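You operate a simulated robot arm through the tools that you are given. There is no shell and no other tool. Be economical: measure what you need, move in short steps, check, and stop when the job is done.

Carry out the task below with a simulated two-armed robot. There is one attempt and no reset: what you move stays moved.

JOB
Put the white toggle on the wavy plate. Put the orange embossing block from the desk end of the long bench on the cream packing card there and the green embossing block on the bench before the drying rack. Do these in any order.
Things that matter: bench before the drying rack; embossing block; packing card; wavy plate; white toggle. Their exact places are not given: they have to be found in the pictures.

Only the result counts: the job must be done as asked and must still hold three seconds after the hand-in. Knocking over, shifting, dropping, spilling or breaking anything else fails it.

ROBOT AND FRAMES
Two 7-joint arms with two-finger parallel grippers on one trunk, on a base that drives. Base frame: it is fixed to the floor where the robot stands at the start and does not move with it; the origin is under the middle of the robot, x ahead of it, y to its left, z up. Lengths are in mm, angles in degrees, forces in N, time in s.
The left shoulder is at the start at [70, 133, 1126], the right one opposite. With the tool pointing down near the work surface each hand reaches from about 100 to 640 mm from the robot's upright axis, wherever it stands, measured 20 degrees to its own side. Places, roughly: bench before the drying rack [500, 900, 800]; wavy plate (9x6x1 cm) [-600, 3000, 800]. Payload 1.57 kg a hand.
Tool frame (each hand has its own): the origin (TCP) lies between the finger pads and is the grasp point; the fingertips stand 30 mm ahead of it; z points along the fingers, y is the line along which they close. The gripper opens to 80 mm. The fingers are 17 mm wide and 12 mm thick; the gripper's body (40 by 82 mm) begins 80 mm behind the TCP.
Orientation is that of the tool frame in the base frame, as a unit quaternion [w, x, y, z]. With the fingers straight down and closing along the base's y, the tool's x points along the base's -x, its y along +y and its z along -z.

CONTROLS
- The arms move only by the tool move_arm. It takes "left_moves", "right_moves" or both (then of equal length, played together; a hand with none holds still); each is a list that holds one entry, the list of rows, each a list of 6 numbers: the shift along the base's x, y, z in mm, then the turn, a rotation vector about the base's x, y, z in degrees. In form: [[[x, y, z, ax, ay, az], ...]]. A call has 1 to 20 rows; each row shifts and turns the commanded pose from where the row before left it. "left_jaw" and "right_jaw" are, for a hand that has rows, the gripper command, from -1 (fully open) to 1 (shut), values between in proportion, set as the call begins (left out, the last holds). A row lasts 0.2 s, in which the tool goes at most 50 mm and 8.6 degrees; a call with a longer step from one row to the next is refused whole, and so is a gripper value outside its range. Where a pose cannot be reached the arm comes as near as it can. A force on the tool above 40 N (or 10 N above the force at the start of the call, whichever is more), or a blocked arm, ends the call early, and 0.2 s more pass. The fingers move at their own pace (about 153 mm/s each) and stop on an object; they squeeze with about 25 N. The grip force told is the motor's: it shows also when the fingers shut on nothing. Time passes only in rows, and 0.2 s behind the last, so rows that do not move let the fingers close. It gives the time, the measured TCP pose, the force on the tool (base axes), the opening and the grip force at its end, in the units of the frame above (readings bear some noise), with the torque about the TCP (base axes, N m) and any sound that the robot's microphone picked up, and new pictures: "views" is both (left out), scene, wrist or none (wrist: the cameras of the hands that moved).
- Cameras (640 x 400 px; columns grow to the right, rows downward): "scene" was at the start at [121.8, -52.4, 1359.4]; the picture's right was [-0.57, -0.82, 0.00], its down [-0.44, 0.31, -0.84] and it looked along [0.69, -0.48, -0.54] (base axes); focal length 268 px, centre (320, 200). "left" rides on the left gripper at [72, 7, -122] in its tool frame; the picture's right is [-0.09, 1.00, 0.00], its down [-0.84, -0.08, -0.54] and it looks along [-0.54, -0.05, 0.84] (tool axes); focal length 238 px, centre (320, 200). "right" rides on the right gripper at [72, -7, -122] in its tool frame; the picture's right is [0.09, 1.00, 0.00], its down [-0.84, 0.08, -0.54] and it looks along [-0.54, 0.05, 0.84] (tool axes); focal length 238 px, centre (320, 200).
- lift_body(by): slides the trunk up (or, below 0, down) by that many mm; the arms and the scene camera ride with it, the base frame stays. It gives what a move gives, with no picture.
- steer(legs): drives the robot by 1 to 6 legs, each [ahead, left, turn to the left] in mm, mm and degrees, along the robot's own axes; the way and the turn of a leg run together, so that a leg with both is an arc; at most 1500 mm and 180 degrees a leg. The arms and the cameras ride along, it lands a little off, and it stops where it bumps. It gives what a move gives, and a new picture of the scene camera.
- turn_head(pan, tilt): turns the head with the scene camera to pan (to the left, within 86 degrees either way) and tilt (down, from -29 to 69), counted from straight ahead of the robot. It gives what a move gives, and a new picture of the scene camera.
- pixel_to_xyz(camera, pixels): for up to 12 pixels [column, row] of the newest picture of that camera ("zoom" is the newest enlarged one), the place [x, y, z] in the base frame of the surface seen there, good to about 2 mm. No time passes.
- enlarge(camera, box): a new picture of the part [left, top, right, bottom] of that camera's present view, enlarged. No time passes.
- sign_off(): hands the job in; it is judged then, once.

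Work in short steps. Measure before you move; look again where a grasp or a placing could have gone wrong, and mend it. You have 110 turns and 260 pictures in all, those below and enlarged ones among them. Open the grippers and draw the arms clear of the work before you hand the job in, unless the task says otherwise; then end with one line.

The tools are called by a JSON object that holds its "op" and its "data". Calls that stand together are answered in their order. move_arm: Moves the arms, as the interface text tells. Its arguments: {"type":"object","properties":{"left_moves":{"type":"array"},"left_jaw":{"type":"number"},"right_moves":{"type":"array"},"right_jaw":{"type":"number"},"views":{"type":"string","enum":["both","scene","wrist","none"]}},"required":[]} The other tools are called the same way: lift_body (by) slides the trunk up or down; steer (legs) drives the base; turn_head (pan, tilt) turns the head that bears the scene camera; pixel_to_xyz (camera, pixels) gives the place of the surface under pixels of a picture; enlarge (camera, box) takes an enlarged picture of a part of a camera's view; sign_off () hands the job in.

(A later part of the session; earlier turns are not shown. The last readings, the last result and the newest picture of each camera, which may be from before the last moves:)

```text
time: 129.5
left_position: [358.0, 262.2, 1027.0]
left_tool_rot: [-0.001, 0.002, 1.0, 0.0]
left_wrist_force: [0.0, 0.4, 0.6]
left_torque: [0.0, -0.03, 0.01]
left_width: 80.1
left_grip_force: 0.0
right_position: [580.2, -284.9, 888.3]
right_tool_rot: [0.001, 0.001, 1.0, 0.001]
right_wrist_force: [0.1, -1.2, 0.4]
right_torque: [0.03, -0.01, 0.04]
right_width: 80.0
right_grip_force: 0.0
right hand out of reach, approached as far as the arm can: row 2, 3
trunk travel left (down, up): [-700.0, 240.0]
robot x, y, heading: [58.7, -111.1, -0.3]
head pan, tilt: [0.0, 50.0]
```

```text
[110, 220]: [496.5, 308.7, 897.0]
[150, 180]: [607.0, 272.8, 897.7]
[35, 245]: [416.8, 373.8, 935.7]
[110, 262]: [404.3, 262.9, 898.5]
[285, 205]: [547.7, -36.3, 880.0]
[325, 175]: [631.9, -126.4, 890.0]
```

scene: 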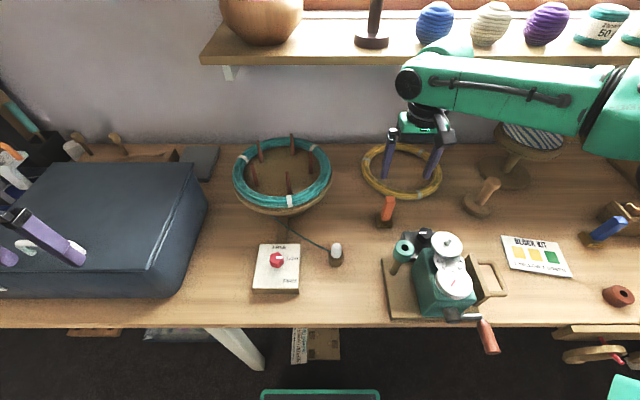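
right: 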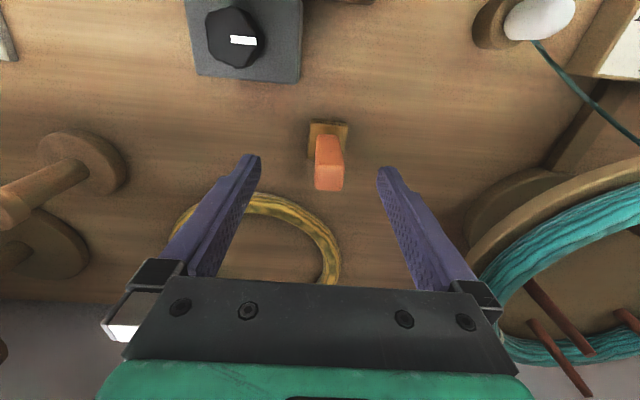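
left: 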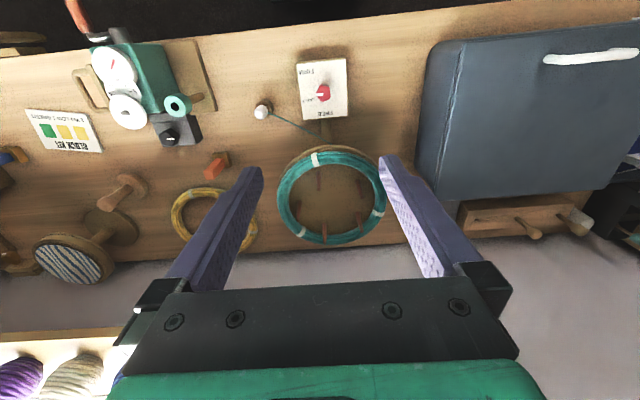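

Raise the left hand 80 mm for clearance, then lower the trunk 62 mm.

{"op": "move_arm", "data": {"left_moves": [[[0, 0, 40, 0, 0, 0], [0, 0, 40, 0, 0, 0]]], "views": "none"}}

{"op": "lift_body", "data": {"by": -62}}

{"op": "enlarge", "data": {"camera": "right", "box": [160, 80, 480, 280]}}

```text
time: 130.1
left_position: [356.4, 262.3, 1106.9]
left_tool_rot: [-0.002, 0.002, 1.0, 0.0]
left_wrist_force: [-1.2, 0.7, 0.1]
left_torque: [0.01, 0.02, 0.01]
left_width: 80.1
left_grip_force: 0.0
right_position: [579.1, -285.2, 888.9]
right_tool_rot: [0.001, 0.001, 1.0, 0.0]
right_wrist_force: [0.3, 0.3, -0.6]
right_torque: [0.01, -0.03, 0.0]
right_width: 79.8
right_grip_force: 0.1
trunk travel left (down, up): [-700.0, 240.0]
robot x, y, heading: [56.3, -112.8, -0.5]
head pan, tilt: [0.0, 50.0]
```

```text
time: 131.1
left_position: [356.7, 262.9, 1046.3]
left_tool_rot: [-0.001, 0.001, 1.0, -0.001]
left_wrist_force: [0.2, -0.3, 0.3]
left_torque: [0.0, -0.02, -0.05]
left_width: 79.9
left_grip_force: 0.0
right_position: [579.6, -284.3, 825.9]
right_tool_rot: [0.001, 0.0, 1.0, 0.001]
right_wrist_force: [-0.3, 1.0, -0.5]
right_torque: [0.02, 0.0, -0.02]
right_width: 80.1
right_grip_force: 0.1
trunk travel left (down, up): [-638.0, 302.0]
robot x, y, heading: [60.5, -105.7, -0.0]
head pan, tilt: [0.0, 50.0]
```

```text
2.00 times, centred on (320, 180) of right
```

zoom: 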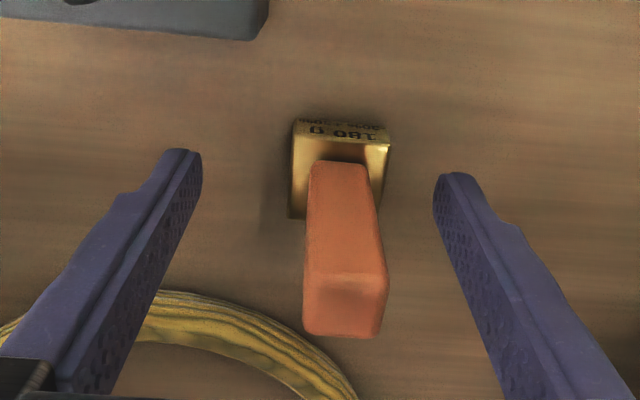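

Nudge and close on the stick.

{"op": "move_arm", "data": {"right_moves": [[[5, 5, 0, 0, 0, 0], [0, 0, 0, 0, 0, 0]]], "views": "none"}}

{"op": "move_arm", "data": {"right_moves": [[[0, 0, 0, 0, 0, 0], [0, 0, 0, 0, 0, 0], [0, 0, 0, 0, 0, 0], [0, 0, 0, 0, 0, 0]]], "right_jaw": 1, "views": "wrist"}}

```text
time: 131.7
left_position: [357.7, 263.2, 1044.6]
left_tool_rot: [0.0, 0.0, 1.0, 0.0]
left_wrist_force: [-0.6, 0.8, 0.7]
left_torque: [-0.06, 0.04, 0.02]
left_width: 80.2
left_grip_force: 0.1
right_position: [579.8, -285.3, 826.8]
right_tool_rot: [0.001, 0.001, 1.0, 0.001]
right_wrist_force: [0.0, -0.3, -0.2]
right_torque: [-0.01, 0.01, 0.0]
right_width: 79.7
right_grip_force: 0.1
right hand out of reach, approached as far as the arm can: row 1
trunk travel left (down, up): [-638.0, 302.0]
robot x, y, heading: [59.8, -106.7, -0.3]
head pan, tilt: [0.0, 50.0]
```

```text
time: 132.7
left_position: [357.1, 264.4, 1044.8]
left_tool_rot: [-0.001, 0.001, 1.0, 0.0]
left_wrist_force: [-0.4, -0.1, -0.3]
left_torque: [0.0, 0.01, -0.04]
left_width: 80.3
left_grip_force: 0.0
right_position: [578.5, -284.1, 826.8]
right_tool_rot: [0.001, 0.001, 1.0, 0.0]
right_wrist_force: [0.8, 0.9, 0.3]
right_torque: [-0.04, -0.05, 0.04]
right_width: 21.6
right_grip_force: 25.0
trunk travel left (down, up): [-638.0, 302.0]
robot x, y, heading: [59.4, -110.5, -0.3]
head pan, tilt: [0.0, 50.0]
```

right: 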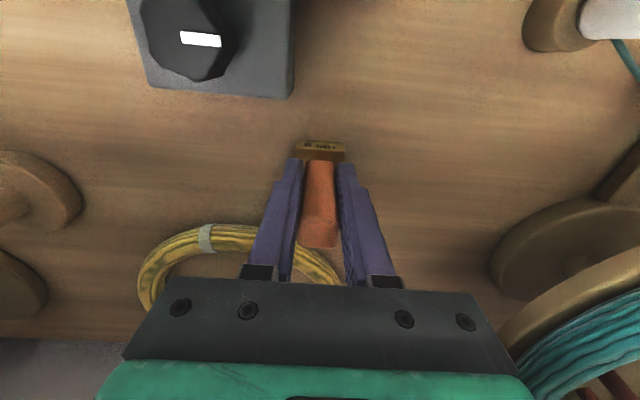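

Gripped at 21.6 mm. Raise the trunk 170 mm and shift the base back and right toward the card.

{"op": "lift_body", "data": {"by": 170}}

{"op": "steer", "data": {"legs": [[-45, 0, 0], [0, -250, 0]]}}

```text
time: 134.7
left_position: [357.6, 262.6, 1215.4]
left_tool_rot: [-0.001, 0.001, 1.0, 0.0]
left_wrist_force: [-0.3, 0.5, -1.1]
left_torque: [0.0, -0.03, 0.01]
left_width: 80.1
left_grip_force: 0.1
right_position: [579.1, -284.5, 997.3]
right_tool_rot: [0.001, 0.001, 1.0, 0.001]
right_wrist_force: [-0.3, -0.3, -1.3]
right_torque: [0.0, 0.0, 0.0]
right_width: 21.6
right_grip_force: 24.8
trunk travel left (down, up): [-808.0, 132.0]
robot x, y, heading: [61.1, -110.2, -0.4]
head pan, tilt: [0.0, 50.0]
```

```text
time: 137.0
left_position: [311.1, 16.9, 1213.6]
left_tool_rot: [-0.001, 0.002, 1.0, -0.002]
left_wrist_force: [0.1, 0.1, -0.5]
left_torque: [-0.01, 0.0, -0.03]
left_width: 79.9
left_grip_force: 0.2
right_position: [534.8, -530.4, 996.3]
right_tool_rot: [0.0, 0.0, 1.0, 0.0]
right_wrist_force: [-0.3, 0.3, -1.2]
right_torque: [-0.02, 0.02, 0.04]
right_width: 21.8
right_grip_force: 25.4
trunk travel left (down, up): [-808.0, 132.0]
robot x, y, heading: [14.5, -361.9, 0.1]
head pan, tilt: [0.0, 50.0]
```

scene: 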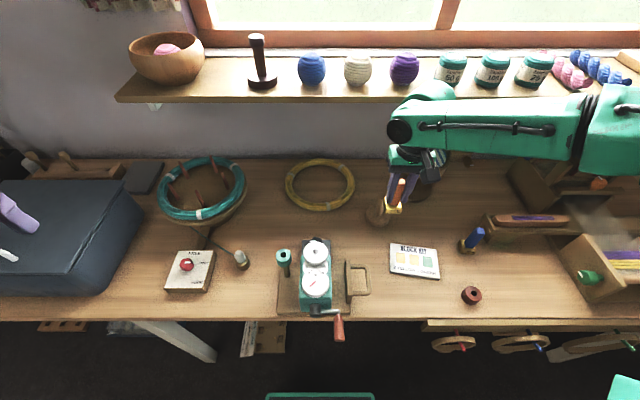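

Move over the card centre (481,-615) and descend partway.

{"op": "move_arm", "data": {"right_moves": [[[-27, -42, 0, 0, 0, 0], [-27, -42, 0, 0, 0, 0], [0, 0, -40, 0, 0, 0], [0, 0, -40, 0, 0, 0], [0, 0, -40, 0, 0, 0]]], "views": "both"}}

```text
time: 138.2
left_position: [311.5, 15.4, 1215.9]
left_tool_rot: [-0.001, 0.0, 1.0, 0.0]
left_wrist_force: [0.6, 0.7, 0.0]
left_torque: [0.01, 0.02, 0.0]
left_width: 79.8
left_grip_force: 0.1
right_position: [477.3, -616.1, 875.9]
right_tool_rot: [0.0, 0.0, 1.0, 0.0]
right_wrist_force: [-0.1, 0.5, -2.4]
right_torque: [0.03, 0.04, 0.01]
right_width: 21.7
right_grip_force: 24.9
trunk travel left (down, up): [-808.0, 132.0]
robot x, y, heading: [15.3, -351.8, -0.1]
head pan, tilt: [0.0, 50.0]
```

scene: 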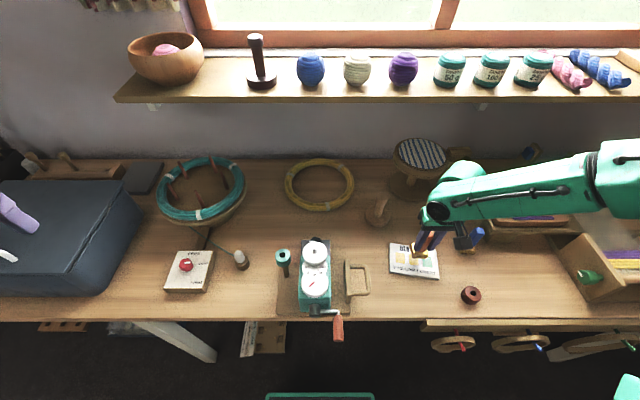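
right: 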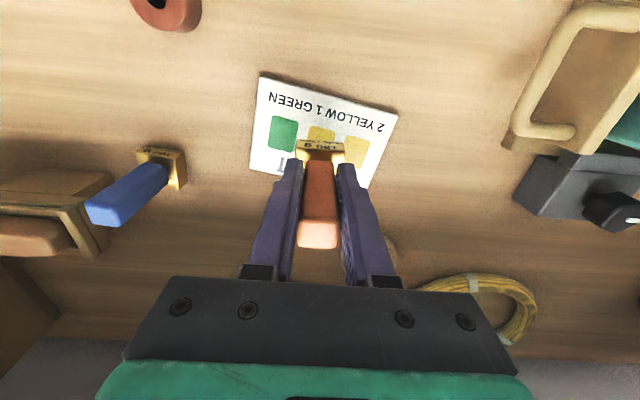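

Over the card; lower gently to contact (expected z≈837).

{"op": "move_arm", "data": {"right_moves": [[[0, 0, -20, 0, 0, 0], [0, 0, -10, 0, 0, 0], [0, 0, -5, 0, 0, 0], [0, 0, -3, 0, 0, 0], [0, 0, -2, 0, 0, 0]]], "views": "none"}}

```text
time: 139.4
left_position: [312.0, 15.3, 1216.4]
left_tool_rot: [0.0, 0.001, 1.0, 0.0]
left_wrist_force: [0.7, -1.0, -0.6]
left_torque: [-0.02, 0.01, 0.0]
left_width: 80.0
left_grip_force: 0.0
right_position: [465.8, -621.7, 854.4]
right_tool_rot: [0.002, 0.001, 1.0, 0.001]
right_wrist_force: [-0.1, 0.2, -1.0]
right_torque: [0.01, 0.02, 0.0]
right_width: 21.6
right_grip_force: 24.3
right hand out of reach, approached as far as the arm can: row 1, 2, 3, 5
trunk travel left (down, up): [-808.0, 132.0]
robot x, y, heading: [14.1, -356.6, -0.3]
head pan, tilt: [0.0, 50.0]
```

Reach limit again; restore x,y, then lower the trunk for the rest.

{"op": "lift_body", "data": {"by": -10}}

{"op": "move_arm", "data": {"right_moves": [[[12, 5, 0, 0, 0, 0], [0, 0, 0, 0, 0, 0]]], "views": "wrist"}}

```text
time: 139.9
left_position: [312.0, 15.0, 1204.0]
left_tool_rot: [0.0, 0.0, 1.0, 0.001]
left_wrist_force: [0.4, -1.0, 1.2]
left_torque: [0.01, -0.02, -0.02]
left_width: 80.1
left_grip_force: 0.1
right_position: [465.5, -620.3, 844.0]
right_tool_rot: [0.002, 0.001, 1.0, 0.001]
right_wrist_force: [-0.3, 1.1, -2.4]
right_torque: [-0.01, 0.03, -0.03]
right_width: 21.8
right_grip_force: 24.7
trunk travel left (down, up): [-798.0, 142.0]
robot x, y, heading: [11.8, -356.2, -0.2]
head pan, tilt: [0.0, 50.0]
```

```text
time: 140.6
left_position: [310.8, 14.0, 1205.0]
left_tool_rot: [0.0, 0.001, 1.0, 0.001]
left_wrist_force: [0.1, -0.2, -0.8]
left_torque: [0.01, 0.01, 0.0]
left_width: 80.1
left_grip_force: 0.0
right_position: [473.7, -618.7, 849.7]
right_tool_rot: [0.002, 0.0, 1.0, 0.001]
right_wrist_force: [-1.2, 0.2, -1.7]
right_torque: [-0.01, -0.02, -0.01]
right_width: 21.7
right_grip_force: 25.2
right hand out of reach, approached as far as the arm can: row 1
trunk travel left (down, up): [-798.0, 142.0]
robot x, y, heading: [18.6, -358.6, 0.2]
head pan, tilt: [0.0, 50.0]
```

right: 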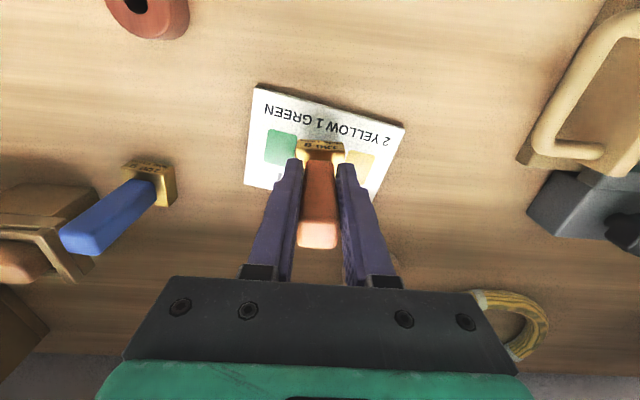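

Position is central on the card; lower the trunk by 12.

{"op": "lift_body", "data": {"by": -12}}

```text
time: 141.2
left_position: [311.8, 16.7, 1193.1]
left_tool_rot: [0.0, 0.001, 1.0, 0.0]
left_wrist_force: [0.2, -0.3, 0.2]
left_torque: [0.01, -0.01, 0.01]
left_width: 79.9
left_grip_force: 0.0
right_position: [472.8, -617.7, 837.3]
right_tool_rot: [0.003, 0.0, 1.0, 0.001]
right_wrist_force: [0.2, 0.9, -1.0]
right_torque: [0.01, 0.0, 0.0]
right_width: 21.7
right_grip_force: 24.9
trunk travel left (down, up): [-786.0, 154.0]
robot x, y, heading: [12.5, -358.1, -0.4]
head pan, tilt: [0.0, 50.0]
```

{"op": "lift_body", "data": {"by": -2}}

{"op": "enlarge", "data": {"camera": "scene", "box": [370, 210, 490, 285]}}

```text
time: 141.7
left_position: [312.2, 14.8, 1191.6]
left_tool_rot: [0.001, 0.001, 1.0, -0.001]
left_wrist_force: [-0.1, -0.3, -0.3]
left_torque: [0.0, 0.0, 0.03]
left_width: 79.7
left_grip_force: 0.0
right_position: [472.8, -617.0, 836.1]
right_tool_rot: [0.001, 0.001, 1.0, 0.0]
right_wrist_force: [0.8, -0.2, -1.6]
right_torque: [0.02, 0.01, -0.04]
right_width: 21.8
right_grip_force: 24.6
trunk travel left (down, up): [-784.0, 156.0]
robot x, y, heading: [16.7, -356.1, -0.1]
head pan, tilt: [0.0, 50.0]
```

```text
5.33 times, centred on (430, 248) of scene
```

zoom: 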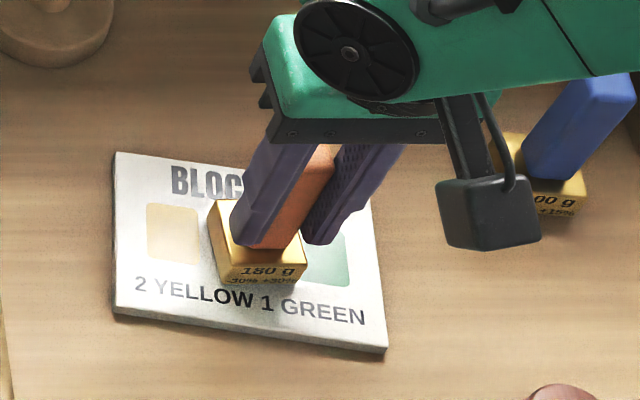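

Weight still on the hand; lower 2 mm more.

{"op": "lift_body", "data": {"by": -2}}

{"op": "pixel_to_xyz", "data": {"camera": "zoom", "pixels": [[262, 284], [262, 300], [150, 290], [230, 240], [255, 262]]}}

```text
time: 142.2
left_position: [311.4, 16.0, 1189.1]
left_tool_rot: [0.0, 0.001, 1.0, 0.0]
left_wrist_force: [0.2, 0.7, 0.7]
left_torque: [0.04, 0.01, 0.0]
left_width: 80.2
left_grip_force: 0.1
right_position: [473.7, -616.5, 834.2]
right_tool_rot: [0.003, 0.001, 1.0, 0.001]
right_wrist_force: [-1.1, -1.4, 3.9]
right_torque: [-0.12, 0.12, -0.02]
right_width: 21.5
right_grip_force: 25.0
trunk travel left (down, up): [-782.0, 158.0]
robot x, y, heading: [9.6, -352.9, -0.2]
head pan, tilt: [0.0, 50.0]
```

```text
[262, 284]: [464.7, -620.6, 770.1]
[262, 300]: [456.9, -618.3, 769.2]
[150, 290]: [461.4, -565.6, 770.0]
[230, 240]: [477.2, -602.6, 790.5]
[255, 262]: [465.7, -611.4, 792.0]
```

Contact felt. Open and raise.

{"op": "move_arm", "data": {"right_moves": [[[0, 0, 0, 0, 0, 0], [0, 0, 0, 0, 0, 0], [0, 0, 0, 0, 0, 0]]], "right_jaw": -1, "views": "none"}}

{"op": "lift_body", "data": {"by": 150}}

{"op": "turn_head", "data": {"pan": -35, "tilt": 40}}

```text
time: 143.0
left_position: [311.2, 15.4, 1190.2]
left_tool_rot: [0.0, 0.001, 1.0, 0.001]
left_wrist_force: [-0.4, 0.2, -0.7]
left_torque: [0.01, -0.01, 0.01]
left_width: 79.9
left_grip_force: 0.1
right_position: [474.0, -616.8, 833.6]
right_tool_rot: [0.003, 0.001, 1.0, 0.001]
right_wrist_force: [-0.5, 0.1, 0.3]
right_torque: [0.04, 0.0, 0.0]
right_width: 80.0
right_grip_force: 0.0
trunk travel left (down, up): [-782.0, 158.0]
robot x, y, heading: [15.6, -358.1, 0.0]
head pan, tilt: [0.0, 50.0]
```

```text
time: 144.7
left_position: [311.1, 15.1, 1339.4]
left_tool_rot: [0.0, 0.002, 1.0, 0.0]
left_wrist_force: [0.5, 0.5, -0.6]
left_torque: [-0.02, -0.02, 0.02]
left_width: 80.2
left_grip_force: 0.1
right_position: [472.9, -618.4, 984.2]
right_tool_rot: [0.002, 0.001, 1.0, 0.001]
right_wrist_force: [0.1, 0.3, 0.3]
right_torque: [-0.01, 0.01, -0.01]
right_width: 79.9
right_grip_force: 0.0
trunk travel left (down, up): [-932.0, 8.0]
robot x, y, heading: [13.8, -356.2, -0.2]
head pan, tilt: [0.0, 50.0]
```

```text
time: 145.8
left_position: [311.0, 16.0, 1338.5]
left_tool_rot: [0.001, 0.001, 1.0, 0.0]
left_wrist_force: [0.1, 0.0, -0.8]
left_torque: [0.0, -0.01, -0.01]
left_width: 79.8
left_grip_force: 0.0
right_position: [473.7, -617.3, 984.8]
right_tool_rot: [0.003, 0.001, 1.0, 0.001]
right_wrist_force: [0.5, -0.2, -0.6]
right_torque: [0.01, -0.02, -0.02]
right_width: 79.6
right_grip_force: 0.0
trunk travel left (down, up): [-932.0, 8.0]
robot x, y, heading: [13.8, -357.7, -0.3]
head pan, tilt: [-35.0, 40.0]
```

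scene: 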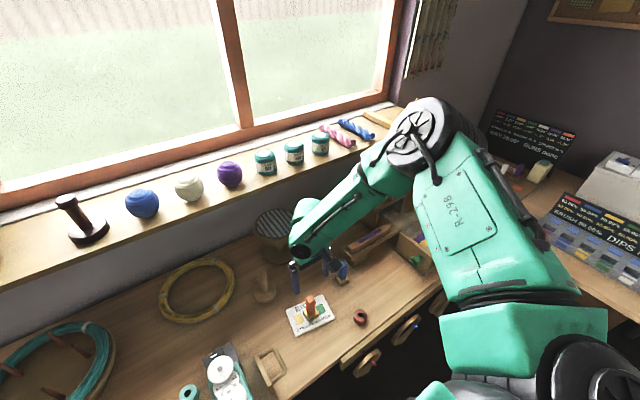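

Orange block stands on the card. Tuck the right arm and drive right to find the green block.

{"op": "move_arm", "data": {"right_moves": [[[-38, -25, 0, 0, 0, 0], [-38, -25, 0, 0, 0, 0], [-38, -25, 0, 0, 0, 0], [-38, -25, 0, 0, 0, 0], [-38, -25, 0, 0, 0, 0]]], "views": "none"}}

{"op": "steer", "data": {"legs": [[-60, 0, 0], [0, -400, 0]]}}

{"op": "enlarge", "data": {"camera": "scene", "box": [140, 150, 380, 300]}}

```text
time: 146.9
left_position: [309.4, 15.6, 1339.4]
left_tool_rot: [0.001, 0.0, 1.0, 0.0]
left_wrist_force: [0.0, -1.1, -0.7]
left_torque: [0.0, 0.01, -0.04]
left_width: 80.0
left_grip_force: 0.1
right_position: [281.1, -742.3, 985.8]
right_tool_rot: [0.004, 0.0, 1.0, 0.002]
right_wrist_force: [0.3, -0.4, 0.2]
right_torque: [0.02, -0.02, 0.0]
right_width: 80.2
right_grip_force: 0.0
trunk travel left (down, up): [-932.0, 8.0]
robot x, y, heading: [14.8, -357.0, -0.2]
head pan, tilt: [-35.0, 40.0]
```

```text
time: 150.0
left_position: [250.5, -377.7, 1339.6]
left_tool_rot: [0.0, -0.001, 1.0, -0.001]
left_wrist_force: [0.1, 0.4, -0.8]
left_torque: [-0.03, 0.02, 0.01]
left_width: 79.7
left_grip_force: 0.0
right_position: [224.3, -1137.6, 986.6]
right_tool_rot: [0.003, -0.001, 1.0, 0.0]
right_wrist_force: [0.3, -0.9, 0.2]
right_torque: [0.0, -0.01, -0.05]
right_width: 79.8
right_grip_force: 0.2
trunk travel left (down, up): [-932.0, 8.0]
robot x, y, heading: [-47.5, -754.3, 0.1]
head pan, tilt: [-35.0, 40.0]
```

scene: 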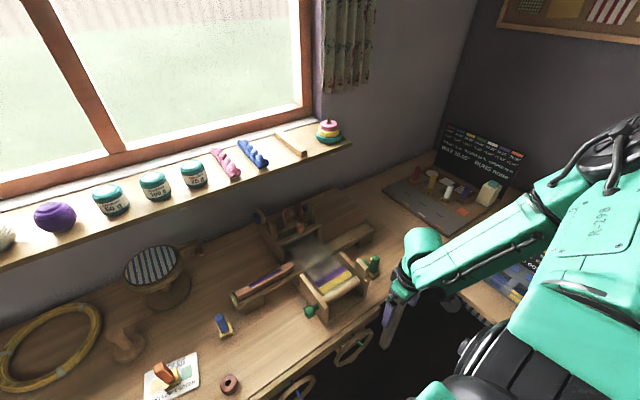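

```text
2.67 times, centred on (260, 225) of scene
```

zoom: 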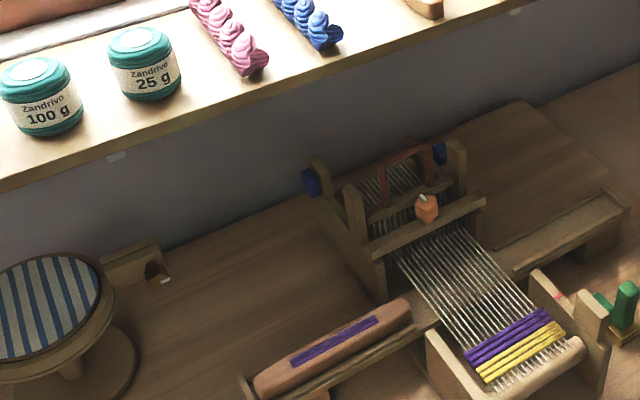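

Green block near (372,267); enlarge and measure it.

{"op": "enlarge", "data": {"camera": "scene", "box": [290, 220, 418, 300]}}

{"op": "enlarge", "data": {"camera": "scene", "box": [380, 110, 540, 230]}}

{"op": "enlarge", "data": {"camera": "right", "box": [0, 0, 640, 400]}}

{"op": "pixel_to_xyz", "data": {"camera": "scene", "pixels": [[374, 260], [374, 270], [372, 280], [352, 285], [310, 310], [364, 265], [380, 280], [170, 375], [350, 330]]}}

```text
5.00 times, centred on (354, 260) of scene
```

zoom: 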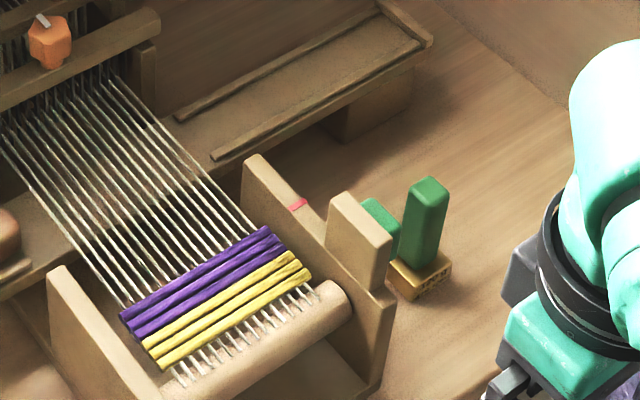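

```text
3.33 times, centred on (460, 170) of scene
```

zoom: 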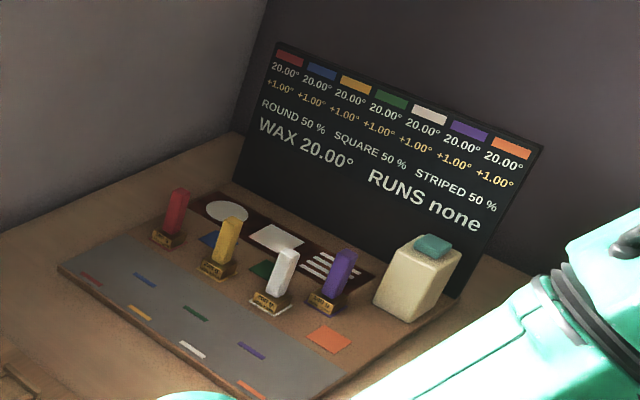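

```text
1.00 times, centred on (320, 200) of right
```

zoom: 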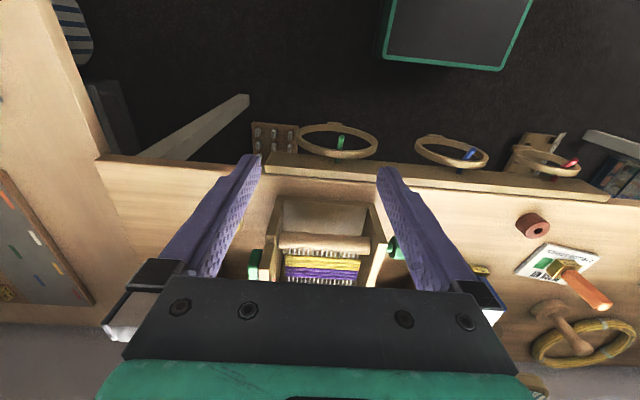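

```text
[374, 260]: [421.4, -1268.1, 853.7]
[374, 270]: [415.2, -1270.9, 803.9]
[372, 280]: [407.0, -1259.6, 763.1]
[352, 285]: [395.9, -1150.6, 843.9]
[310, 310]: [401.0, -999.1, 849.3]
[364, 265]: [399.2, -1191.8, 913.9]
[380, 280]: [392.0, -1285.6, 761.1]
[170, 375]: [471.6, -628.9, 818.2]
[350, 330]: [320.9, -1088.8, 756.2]
```

Green stick centre ≈(422,-1270), with the loom knob close on its left, so I'll close along x. Rotate the right hand 90° while raising it, then lower the trunk and shift right.

{"op": "move_arm", "data": {"right_moves": [[[0, 0, 13, 0, 0, -8.2], [0, 0, 13, 0, 0, -8.2], [0, 0, 13, 0, 0, -8.2], [0, 0, 13, 0, 0, -8.2], [0, 0, 13, 0, 0, -8.2], [0, 0, 13, 0, 0, -8.2], [0, 0, 13, 0, 0, -8.2], [0, 0, 13, 0, 0, -8.2], [0, 0, 13, 0, 0, -8.2], [0, 0, 13, 0, 0, -8.2], [0, 0, 13, 0, 0, -8]]], "views": "none"}}

{"op": "lift_body", "data": {"by": -180}}

{"op": "steer", "data": {"legs": [[0, -245, 0]]}}

```text
time: 152.4
left_position: [249.9, -380.2, 1339.1]
left_tool_rot: [0.0, -0.001, 1.0, -0.001]
left_wrist_force: [-0.6, -0.3, -0.5]
left_torque: [-0.01, 0.01, 0.0]
left_width: 79.9
left_grip_force: 0.1
right_position: [224.5, -1137.5, 1127.3]
right_tool_rot: [0.003, 0.708, 0.707, -0.001]
right_wrist_force: [-0.3, 0.2, -0.2]
right_torque: [0.0, -0.01, -0.03]
right_width: 80.0
right_grip_force: 0.0
trunk travel left (down, up): [-932.0, 8.0]
robot x, y, heading: [-45.5, -752.8, 0.1]
head pan, tilt: [-35.0, 40.0]
```

```text
time: 154.4
left_position: [248.9, -381.7, 1159.5]
left_tool_rot: [0.0, 0.0, 1.0, 0.001]
left_wrist_force: [-0.2, 0.0, 0.7]
left_torque: [-0.03, -0.01, -0.01]
left_width: 80.1
left_grip_force: 0.0
right_position: [223.7, -1138.6, 948.3]
right_tool_rot: [0.002, 0.706, 0.708, -0.001]
right_wrist_force: [-0.3, -0.4, 1.1]
right_torque: [0.0, -0.01, 0.0]
right_width: 80.4
right_grip_force: 0.1
trunk travel left (down, up): [-752.0, 188.0]
robot x, y, heading: [-47.8, -754.2, 0.2]
head pan, tilt: [-35.0, 40.0]
```

```text
time: 156.2
left_position: [251.0, -624.9, 1158.5]
left_tool_rot: [0.0, -0.002, 1.0, -0.001]
left_wrist_force: [-0.3, 0.0, 0.0]
left_torque: [-0.02, -0.02, -0.01]
left_width: 80.0
left_grip_force: 0.1
right_position: [225.4, -1382.0, 948.2]
right_tool_rot: [0.003, 0.705, 0.709, -0.002]
right_wrist_force: [0.6, -0.4, -0.7]
right_torque: [0.02, -0.02, 0.0]
right_width: 79.9
right_grip_force: 0.1
trunk travel left (down, up): [-752.0, 188.0]
robot x, y, heading: [-43.4, -1001.1, 0.4]
head pan, tilt: [-35.0, 40.0]
```

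scene: 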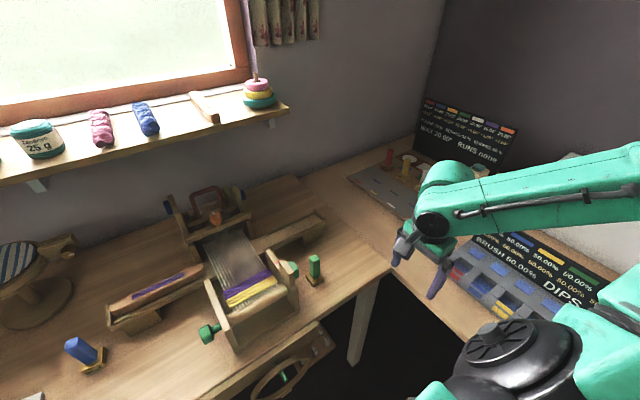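

Good view now; enlarge the green block (315,270) and measure.

{"op": "enlarge", "data": {"camera": "scene", "box": [270, 240, 350, 290]}}

{"op": "pixel_to_xyz", "data": {"camera": "zoom", "pixels": [[365, 120], [365, 150], [330, 135], [400, 128], [360, 220], [200, 205], [185, 230], [350, 325], [300, 300], [290, 270], [440, 310]]}}

```text
8.00 times, centred on (310, 265) of scene
```

zoom: 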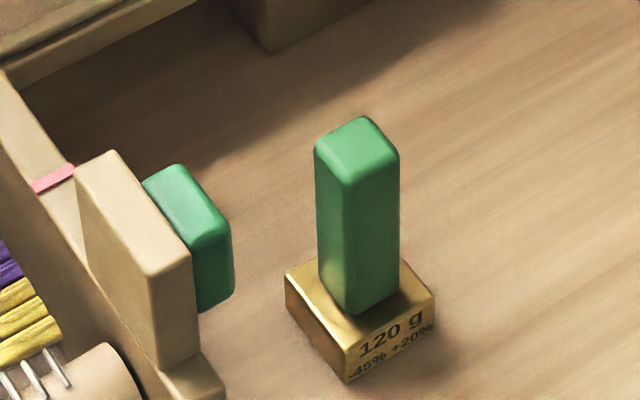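

```text
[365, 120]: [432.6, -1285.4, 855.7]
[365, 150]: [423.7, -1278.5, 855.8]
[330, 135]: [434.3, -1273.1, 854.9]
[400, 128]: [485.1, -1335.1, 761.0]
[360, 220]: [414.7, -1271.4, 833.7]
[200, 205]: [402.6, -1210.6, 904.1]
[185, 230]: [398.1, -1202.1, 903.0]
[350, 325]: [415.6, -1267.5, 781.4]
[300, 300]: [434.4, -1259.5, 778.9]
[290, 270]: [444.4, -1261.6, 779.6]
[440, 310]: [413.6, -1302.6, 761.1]
```

The camera bracket would come near the loom when turned, so I rotate back (closing along y) with the jaw half open; move above the stick at z≈945.

{"op": "move_arm", "data": {"right_moves": [[[18.2, 9.45, 0, 0, 0, 8.2], [18.2, 9.45, 0, 0, 0, 8.2], [18.2, 9.45, 0, 0, 0, 8.2], [18.2, 9.45, 0, 0, 0, 8.2], [18.2, 9.45, 0, 0, 0, 8.2], [18.2, 9.45, 0, 0, 0, 8.2], [18.2, 9.45, 0, 0, 0, 8.2], [18.2, 9.45, 0, 0, 0, 8.2], [18.2, 9.45, 0, 0, 0, 8.2], [18.2, 9.45, 0, 0, 0, 8.2], [18, 9.5, 0, 0, 0, 8]]], "right_jaw": -0.3, "views": "wrist"}}

```text
time: 158.6
left_position: [251.0, -624.5, 1159.1]
left_tool_rot: [-0.001, -0.001, 1.0, 0.001]
left_wrist_force: [-0.1, 0.0, 0.2]
left_torque: [0.02, 0.04, -0.02]
left_width: 79.9
left_grip_force: 0.1
right_position: [426.2, -1280.4, 948.3]
right_tool_rot: [0.002, -0.004, 1.0, -0.001]
right_wrist_force: [0.2, 0.7, -0.7]
right_torque: [-0.02, -0.01, 0.03]
right_width: 52.0
right_grip_force: 0.1
trunk travel left (down, up): [-752.0, 188.0]
robot x, y, heading: [-47.8, -1002.5, 0.0]
head pan, tilt: [-35.0, 40.0]
```

right: 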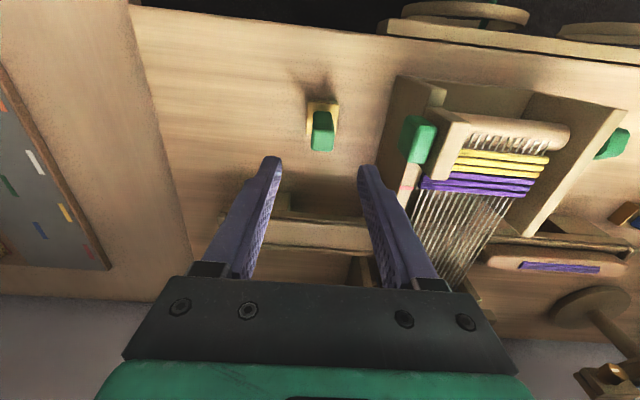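

Aligned over the stick; descend 60 mm and check.

{"op": "move_arm", "data": {"right_moves": [[[0, 0, -30, 0, 0, 0], [0, 0, -30, 0, 0, 0], [0, 0, 0, 0, 0, 0]]], "views": "wrist"}}

```text
time: 159.4
left_position: [250.0, -625.7, 1159.5]
left_tool_rot: [-0.001, -0.002, 1.0, -0.001]
left_wrist_force: [-0.3, -0.6, -0.4]
left_torque: [-0.01, 0.03, 0.0]
left_width: 79.8
left_grip_force: 0.1
right_position: [425.0, -1281.0, 887.2]
right_tool_rot: [0.003, -0.001, 1.0, 0.001]
right_wrist_force: [-0.8, -0.4, -0.4]
right_torque: [0.01, -0.01, 0.05]
right_width: 51.8
right_grip_force: 0.0
trunk travel left (down, up): [-752.0, 188.0]
robot x, y, heading: [-47.1, -997.1, 0.3]
head pan, tilt: [-35.0, 40.0]
```

right: 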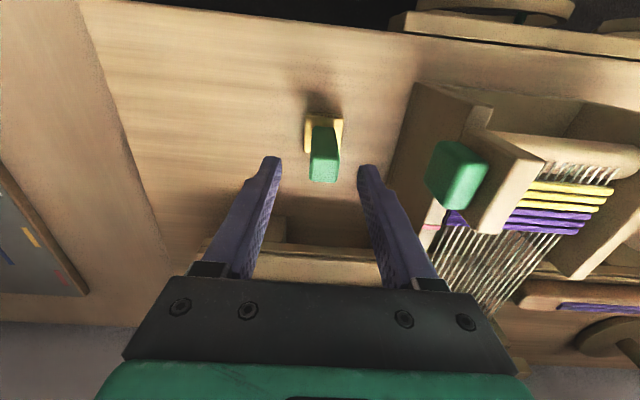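

Centred between fingers; descend to z≈826.

{"op": "move_arm", "data": {"right_moves": [[[0, 0, -20, 0, 0, 0], [0, 0, -20, 0, 0, 0], [0, 0, -20, 0, 0, 0], [0, 0, 0, 0, 0, 0]]], "views": "wrist"}}

```text
time: 160.4
left_position: [250.5, -625.2, 1158.6]
left_tool_rot: [0.0, -0.002, 1.0, 0.001]
left_wrist_force: [0.1, 0.2, -0.5]
left_torque: [-0.02, 0.0, -0.04]
left_width: 80.0
left_grip_force: 0.0
right_position: [424.7, -1280.4, 827.3]
right_tool_rot: [0.003, -0.002, 1.0, 0.0]
right_wrist_force: [-0.4, 0.3, 0.4]
right_torque: [-0.04, -0.01, -0.02]
right_width: 52.2
right_grip_force: 0.0
trunk travel left (down, up): [-752.0, 188.0]
robot x, y, heading: [-45.9, -995.0, -0.2]
head pan, tilt: [-35.0, 40.0]
```

right: 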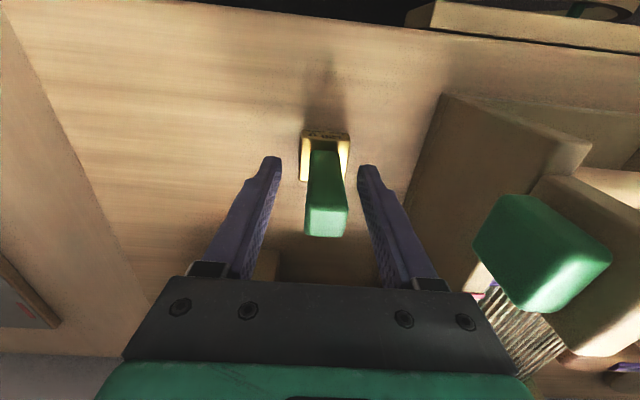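

Close, then lift straight up.

{"op": "move_arm", "data": {"right_moves": [[[0, 0, 0, 0, 0, 0], [0, 0, 0, 0, 0, 0], [0, 0, 0, 0, 0, 0], [0, 0, 30, 0, 0, 0], [0, 0, 40, 0, 0, 0], [0, 0, 40, 0, 0, 0], [0, 0, 40, 0, 0, 0]]], "right_jaw": 1, "views": "wrist"}}

```text
time: 162.0
left_position: [249.9, -626.5, 1159.0]
left_tool_rot: [0.0, -0.001, 1.0, 0.0]
left_wrist_force: [0.0, 0.0, -0.2]
left_torque: [-0.01, -0.01, 0.0]
left_width: 79.8
left_grip_force: 0.0
right_position: [426.0, -1280.5, 978.4]
right_tool_rot: [0.002, -0.002, 1.0, 0.001]
right_wrist_force: [-0.6, -0.5, -0.8]
right_torque: [0.0, -0.01, 0.01]
right_width: 21.8
right_grip_force: 24.9
trunk travel left (down, up): [-752.0, 188.0]
robot x, y, heading: [-44.5, -998.1, -0.1]
head pan, tilt: [-35.0, 40.0]
```

right: 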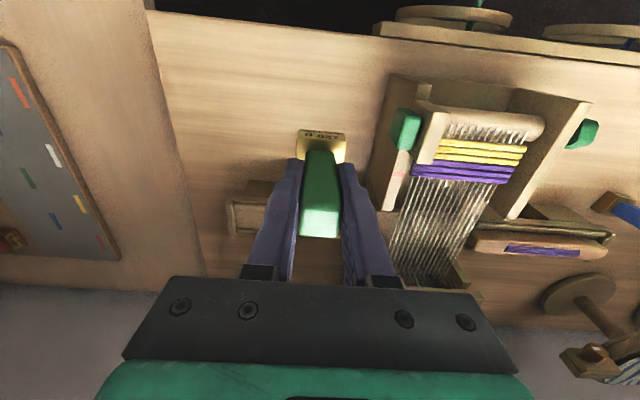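

Green block held. Back out and drive left to the drying rack.

{"op": "steer", "data": {"legs": [[-290, 0, 0], [0, 1500, 0], [0, 560, 0]]}}

{"op": "turn_head", "data": {"pan": -15, "tilt": 35}}

```text
time: 173.8
left_position: [-41.1, 1433.2, 1160.1]
left_tool_rot: [0.0, -0.001, 1.0, 0.0]
left_wrist_force: [0.5, -0.1, 0.1]
left_torque: [0.0, 0.0, 0.02]
left_width: 79.9
left_grip_force: 0.0
right_position: [133.9, 777.6, 977.7]
right_tool_rot: [0.003, -0.001, 1.0, 0.002]
right_wrist_force: [0.1, 0.7, -1.4]
right_torque: [-0.01, 0.0, -0.03]
right_width: 21.6
right_grip_force: 24.7
trunk travel left (down, up): [-752.0, 188.0]
robot x, y, heading: [-339.3, 1061.6, 0.0]
head pan, tilt: [-35.0, 40.0]
```

scene: 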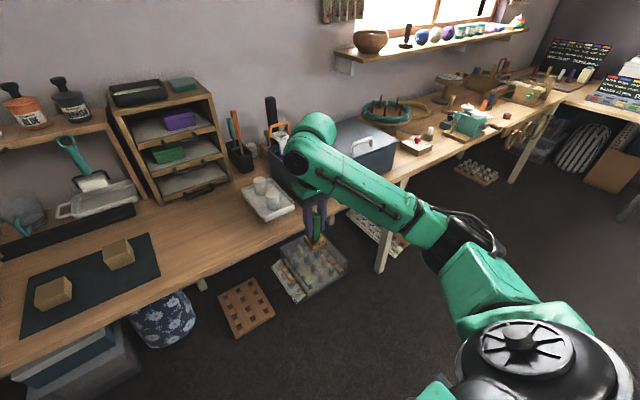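

```text
time: 174.7
left_position: [-40.4, 1433.3, 1158.5]
left_tool_rot: [0.0, 0.0, 1.0, 0.0]
left_wrist_force: [0.7, 0.1, 0.1]
left_torque: [-0.03, -0.01, -0.01]
left_width: 80.2
left_grip_force: 0.0
right_position: [133.7, 779.1, 978.4]
right_tool_rot: [0.002, -0.001, 1.0, 0.001]
right_wrist_force: [0.1, -0.2, -1.2]
right_torque: [-0.02, 0.04, 0.01]
right_width: 21.8
right_grip_force: 25.1
trunk travel left (down, up): [-752.0, 188.0]
robot x, y, heading: [-334.5, 1058.4, -0.3]
head pan, tilt: [-15.0, 35.0]
```

scene: 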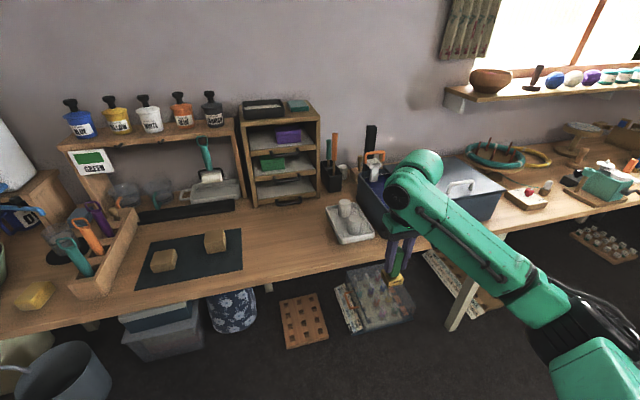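

Measure the clear bench spot at (285,225) and its neighbours.

{"op": "pixel_to_xyz", "data": {"camera": "scene", "pixels": [[285, 230], [285, 215], [290, 245], [242, 250], [241, 230], [330, 212], [340, 242], [290, 202], [260, 205], [316, 198], [280, 285], [280, 160]]}}

{"op": "enlarge", "data": {"camera": "scene", "box": [220, 90, 380, 260]}}

```text
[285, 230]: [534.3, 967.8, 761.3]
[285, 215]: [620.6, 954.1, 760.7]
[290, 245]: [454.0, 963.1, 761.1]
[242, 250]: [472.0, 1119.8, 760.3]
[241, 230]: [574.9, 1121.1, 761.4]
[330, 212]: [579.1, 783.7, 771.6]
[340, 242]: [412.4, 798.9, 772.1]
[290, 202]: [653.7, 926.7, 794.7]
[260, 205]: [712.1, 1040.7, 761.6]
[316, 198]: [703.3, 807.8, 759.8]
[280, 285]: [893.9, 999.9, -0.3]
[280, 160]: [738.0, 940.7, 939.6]
```

```text
2.35 times, centred on (300, 175) of scene
```

zoom: 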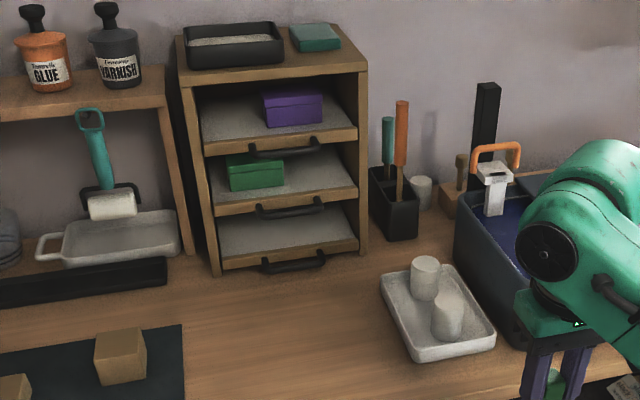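

Spot (500,930) is clear. Drive the base left 150 and forward 360 so the hand arrives there.

{"op": "steer", "data": {"legs": [[0, 150, 0], [365, 0, 0]]}}

```text
time: 178.0
left_position: [324.3, 1583.1, 1159.5]
left_tool_rot: [0.0, -0.001, 1.0, 0.0]
left_wrist_force: [-0.2, -0.4, 0.0]
left_torque: [-0.01, 0.0, -0.02]
left_width: 80.1
left_grip_force: 0.1
right_position: [500.1, 928.6, 977.1]
right_tool_rot: [0.003, -0.001, 1.0, 0.001]
right_wrist_force: [0.2, -0.4, -1.2]
right_torque: [0.03, 0.02, 0.0]
right_width: 21.4
right_grip_force: 24.8
trunk travel left (down, up): [-752.0, 188.0]
robot x, y, heading: [32.2, 1209.8, 0.2]
head pan, tilt: [-15.0, 35.0]
```

scene: 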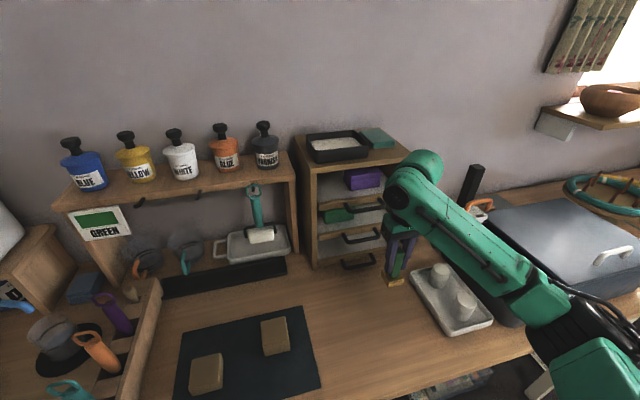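

Descend to just above the bench.

{"op": "move_arm", "data": {"right_moves": [[[0, 0, -40, 0, 0, 0], [0, 0, -40, 0, 0, 0], [0, 0, -40, 0, 0, 0], [0, 0, -20, 0, 0, 0], [0, 0, -6, 0, 0, 0], [0, 0, -3, 0, 0, 0]]], "views": "both"}}

```text
time: 179.4
left_position: [325.5, 1582.7, 1159.5]
left_tool_rot: [0.0, -0.001, 1.0, 0.0]
left_wrist_force: [0.3, -0.1, 0.0]
left_torque: [0.0, 0.0, 0.0]
left_width: 79.9
left_grip_force: 0.0
right_position: [500.9, 928.9, 829.3]
right_tool_rot: [0.003, -0.002, 1.0, 0.0]
right_wrist_force: [0.0, -0.6, -1.1]
right_torque: [0.0, 0.0, -0.02]
right_width: 21.9
right_grip_force: 25.2
trunk travel left (down, up): [-752.0, 188.0]
robot x, y, heading: [29.1, 1209.7, 0.2]
head pan, tilt: [-15.0, 35.0]
```

scene: 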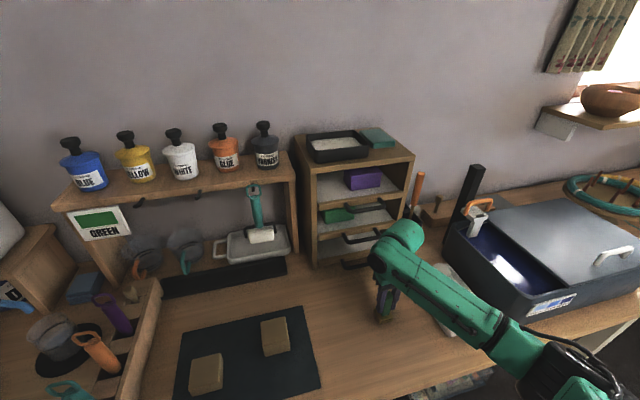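
right: 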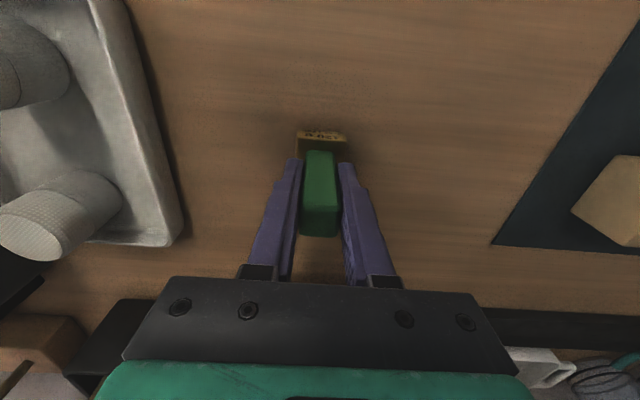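

Last few mm.

{"op": "move_arm", "data": {"right_moves": [[[0, 0, -1.5, 0, 0, 0], [0, 0, -1.5, 0, 0, 0], [0, 0, 0, 0, 0, 0]]], "views": "none"}}

```text
time: 180.2
left_position: [324.3, 1583.8, 1160.0]
left_tool_rot: [0.001, -0.001, 1.0, 0.0]
left_wrist_force: [0.5, -0.4, -0.9]
left_torque: [-0.03, 0.0, -0.04]
left_width: 80.0
left_grip_force: 0.1
right_position: [500.5, 929.2, 827.4]
right_tool_rot: [0.004, -0.001, 1.0, 0.0]
right_wrist_force: [1.8, -2.6, 12.3]
right_torque: [-0.21, 0.06, 0.07]
right_width: 21.5
right_grip_force: 24.9
trunk travel left (down, up): [-752.0, 188.0]
robot x, y, heading: [32.2, 1205.8, 0.2]
head pan, tilt: [-15.0, 35.0]
```

Firm contact; open and rise.

{"op": "move_arm", "data": {"right_moves": [[[0, 0, 1, 0, 0, 0], [0, 0, 0, 0, 0, 0], [0, 0, 0, 0, 0, 0], [0, 0, 30, 0, 0, 0], [0, 0, 40, 0, 0, 0], [0, 0, 40, 0, 0, 0], [0, 0, 40, 0, 0, 0], [-45, -15, 10, 0, 0, 0], [-45, -15, 10, 0, 0, 0], [-45, -15, 0, 0, 0, 0], [-45, -15, 0, 0, 0, 0]]], "right_jaw": -0.3, "views": "scene"}}

```text
time: 182.6
left_position: [323.4, 1582.5, 1159.4]
left_tool_rot: [0.001, -0.001, 1.0, 0.001]
left_wrist_force: [-0.5, 1.0, 0.4]
left_torque: [-0.04, -0.03, 0.02]
left_width: 80.0
left_grip_force: 0.0
right_position: [328.8, 864.9, 998.6]
right_tool_rot: [0.003, -0.003, 1.0, 0.002]
right_wrist_force: [-0.7, 0.2, 0.2]
right_torque: [0.05, 0.01, 0.01]
right_width: 52.1
right_grip_force: 0.0
right hand out of reach, approached as far as the arm can: row 11
trunk travel left (down, up): [-752.0, 188.0]
robot x, y, heading: [26.9, 1210.1, 0.4]
head pan, tilt: [-15.0, 35.0]
```

scene: 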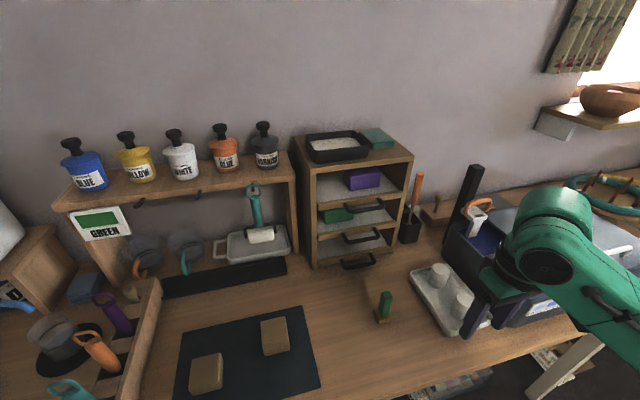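

Green block stands before the rack. Now back off and go to the grey table to look for the white toggle.

{"op": "steer", "data": {"legs": [[-320, 0, 0], [0, 0, 90], [850, 600, 0]]}}

{"op": "turn_head", "data": {"pan": 0, "tilt": 30}}

{"op": "enlarge", "data": {"camera": "scene", "box": [0, 100, 320, 300]}}

{"op": "enlarge", "data": {"camera": "scene", "box": [320, 100, 640, 300]}}

```text
time: 193.5
left_position: [-1261.1, 2348.6, 1158.3]
left_tool_rot: [0.0, 0.708, -0.707, 0.0]
left_wrist_force: [0.5, -0.2, -0.7]
left_torque: [0.01, -0.02, 0.04]
left_width: 79.8
left_grip_force: 0.1
right_position: [-541.7, 2351.1, 997.9]
right_tool_rot: [0.0, 0.707, -0.707, -0.002]
right_wrist_force: [-1.3, -0.1, 0.6]
right_torque: [0.0, -0.03, -0.01]
right_width: 51.8
right_grip_force: 0.0
trunk travel left (down, up): [-752.0, 188.0]
robot x, y, heading: [-884.1, 2055.3, 90.1]
head pan, tilt: [-15.0, 35.0]
```

scene: 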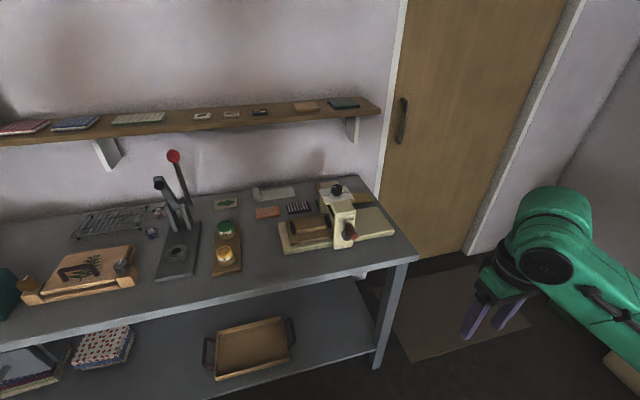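

```text
time: 194.2
left_position: [-1261.8, 2348.4, 1159.0]
left_tool_rot: [0.0, 0.708, -0.706, 0.0]
left_wrist_force: [-0.4, -0.6, -0.3]
left_torque: [0.0, 0.0, 0.0]
left_width: 80.1
left_grip_force: 0.1
right_position: [-542.2, 2351.7, 997.9]
right_tool_rot: [0.001, 0.708, -0.706, -0.002]
right_wrist_force: [0.3, 0.4, 0.6]
right_torque: [-0.02, 0.0, 0.0]
right_width: 51.9
right_grip_force: 0.0
trunk travel left (down, up): [-752.0, 188.0]
robot x, y, heading: [-887.1, 2051.6, 89.8]
head pan, tilt: [0.0, 30.0]
```

scene: 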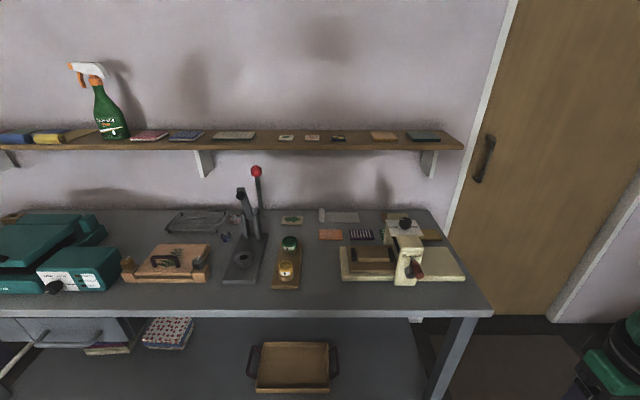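

```text
2.00 times, centred on (160, 200) of scene
```

zoom: 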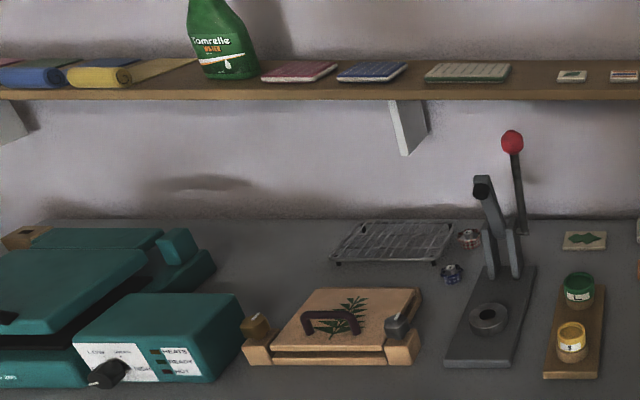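

```text
2.00 times, centred on (480, 200) of scene
```

zoom: 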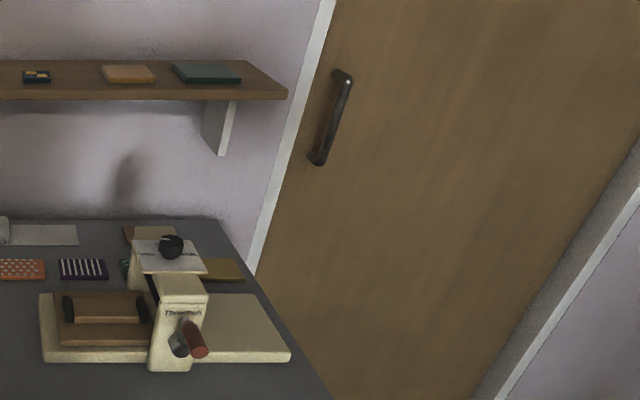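

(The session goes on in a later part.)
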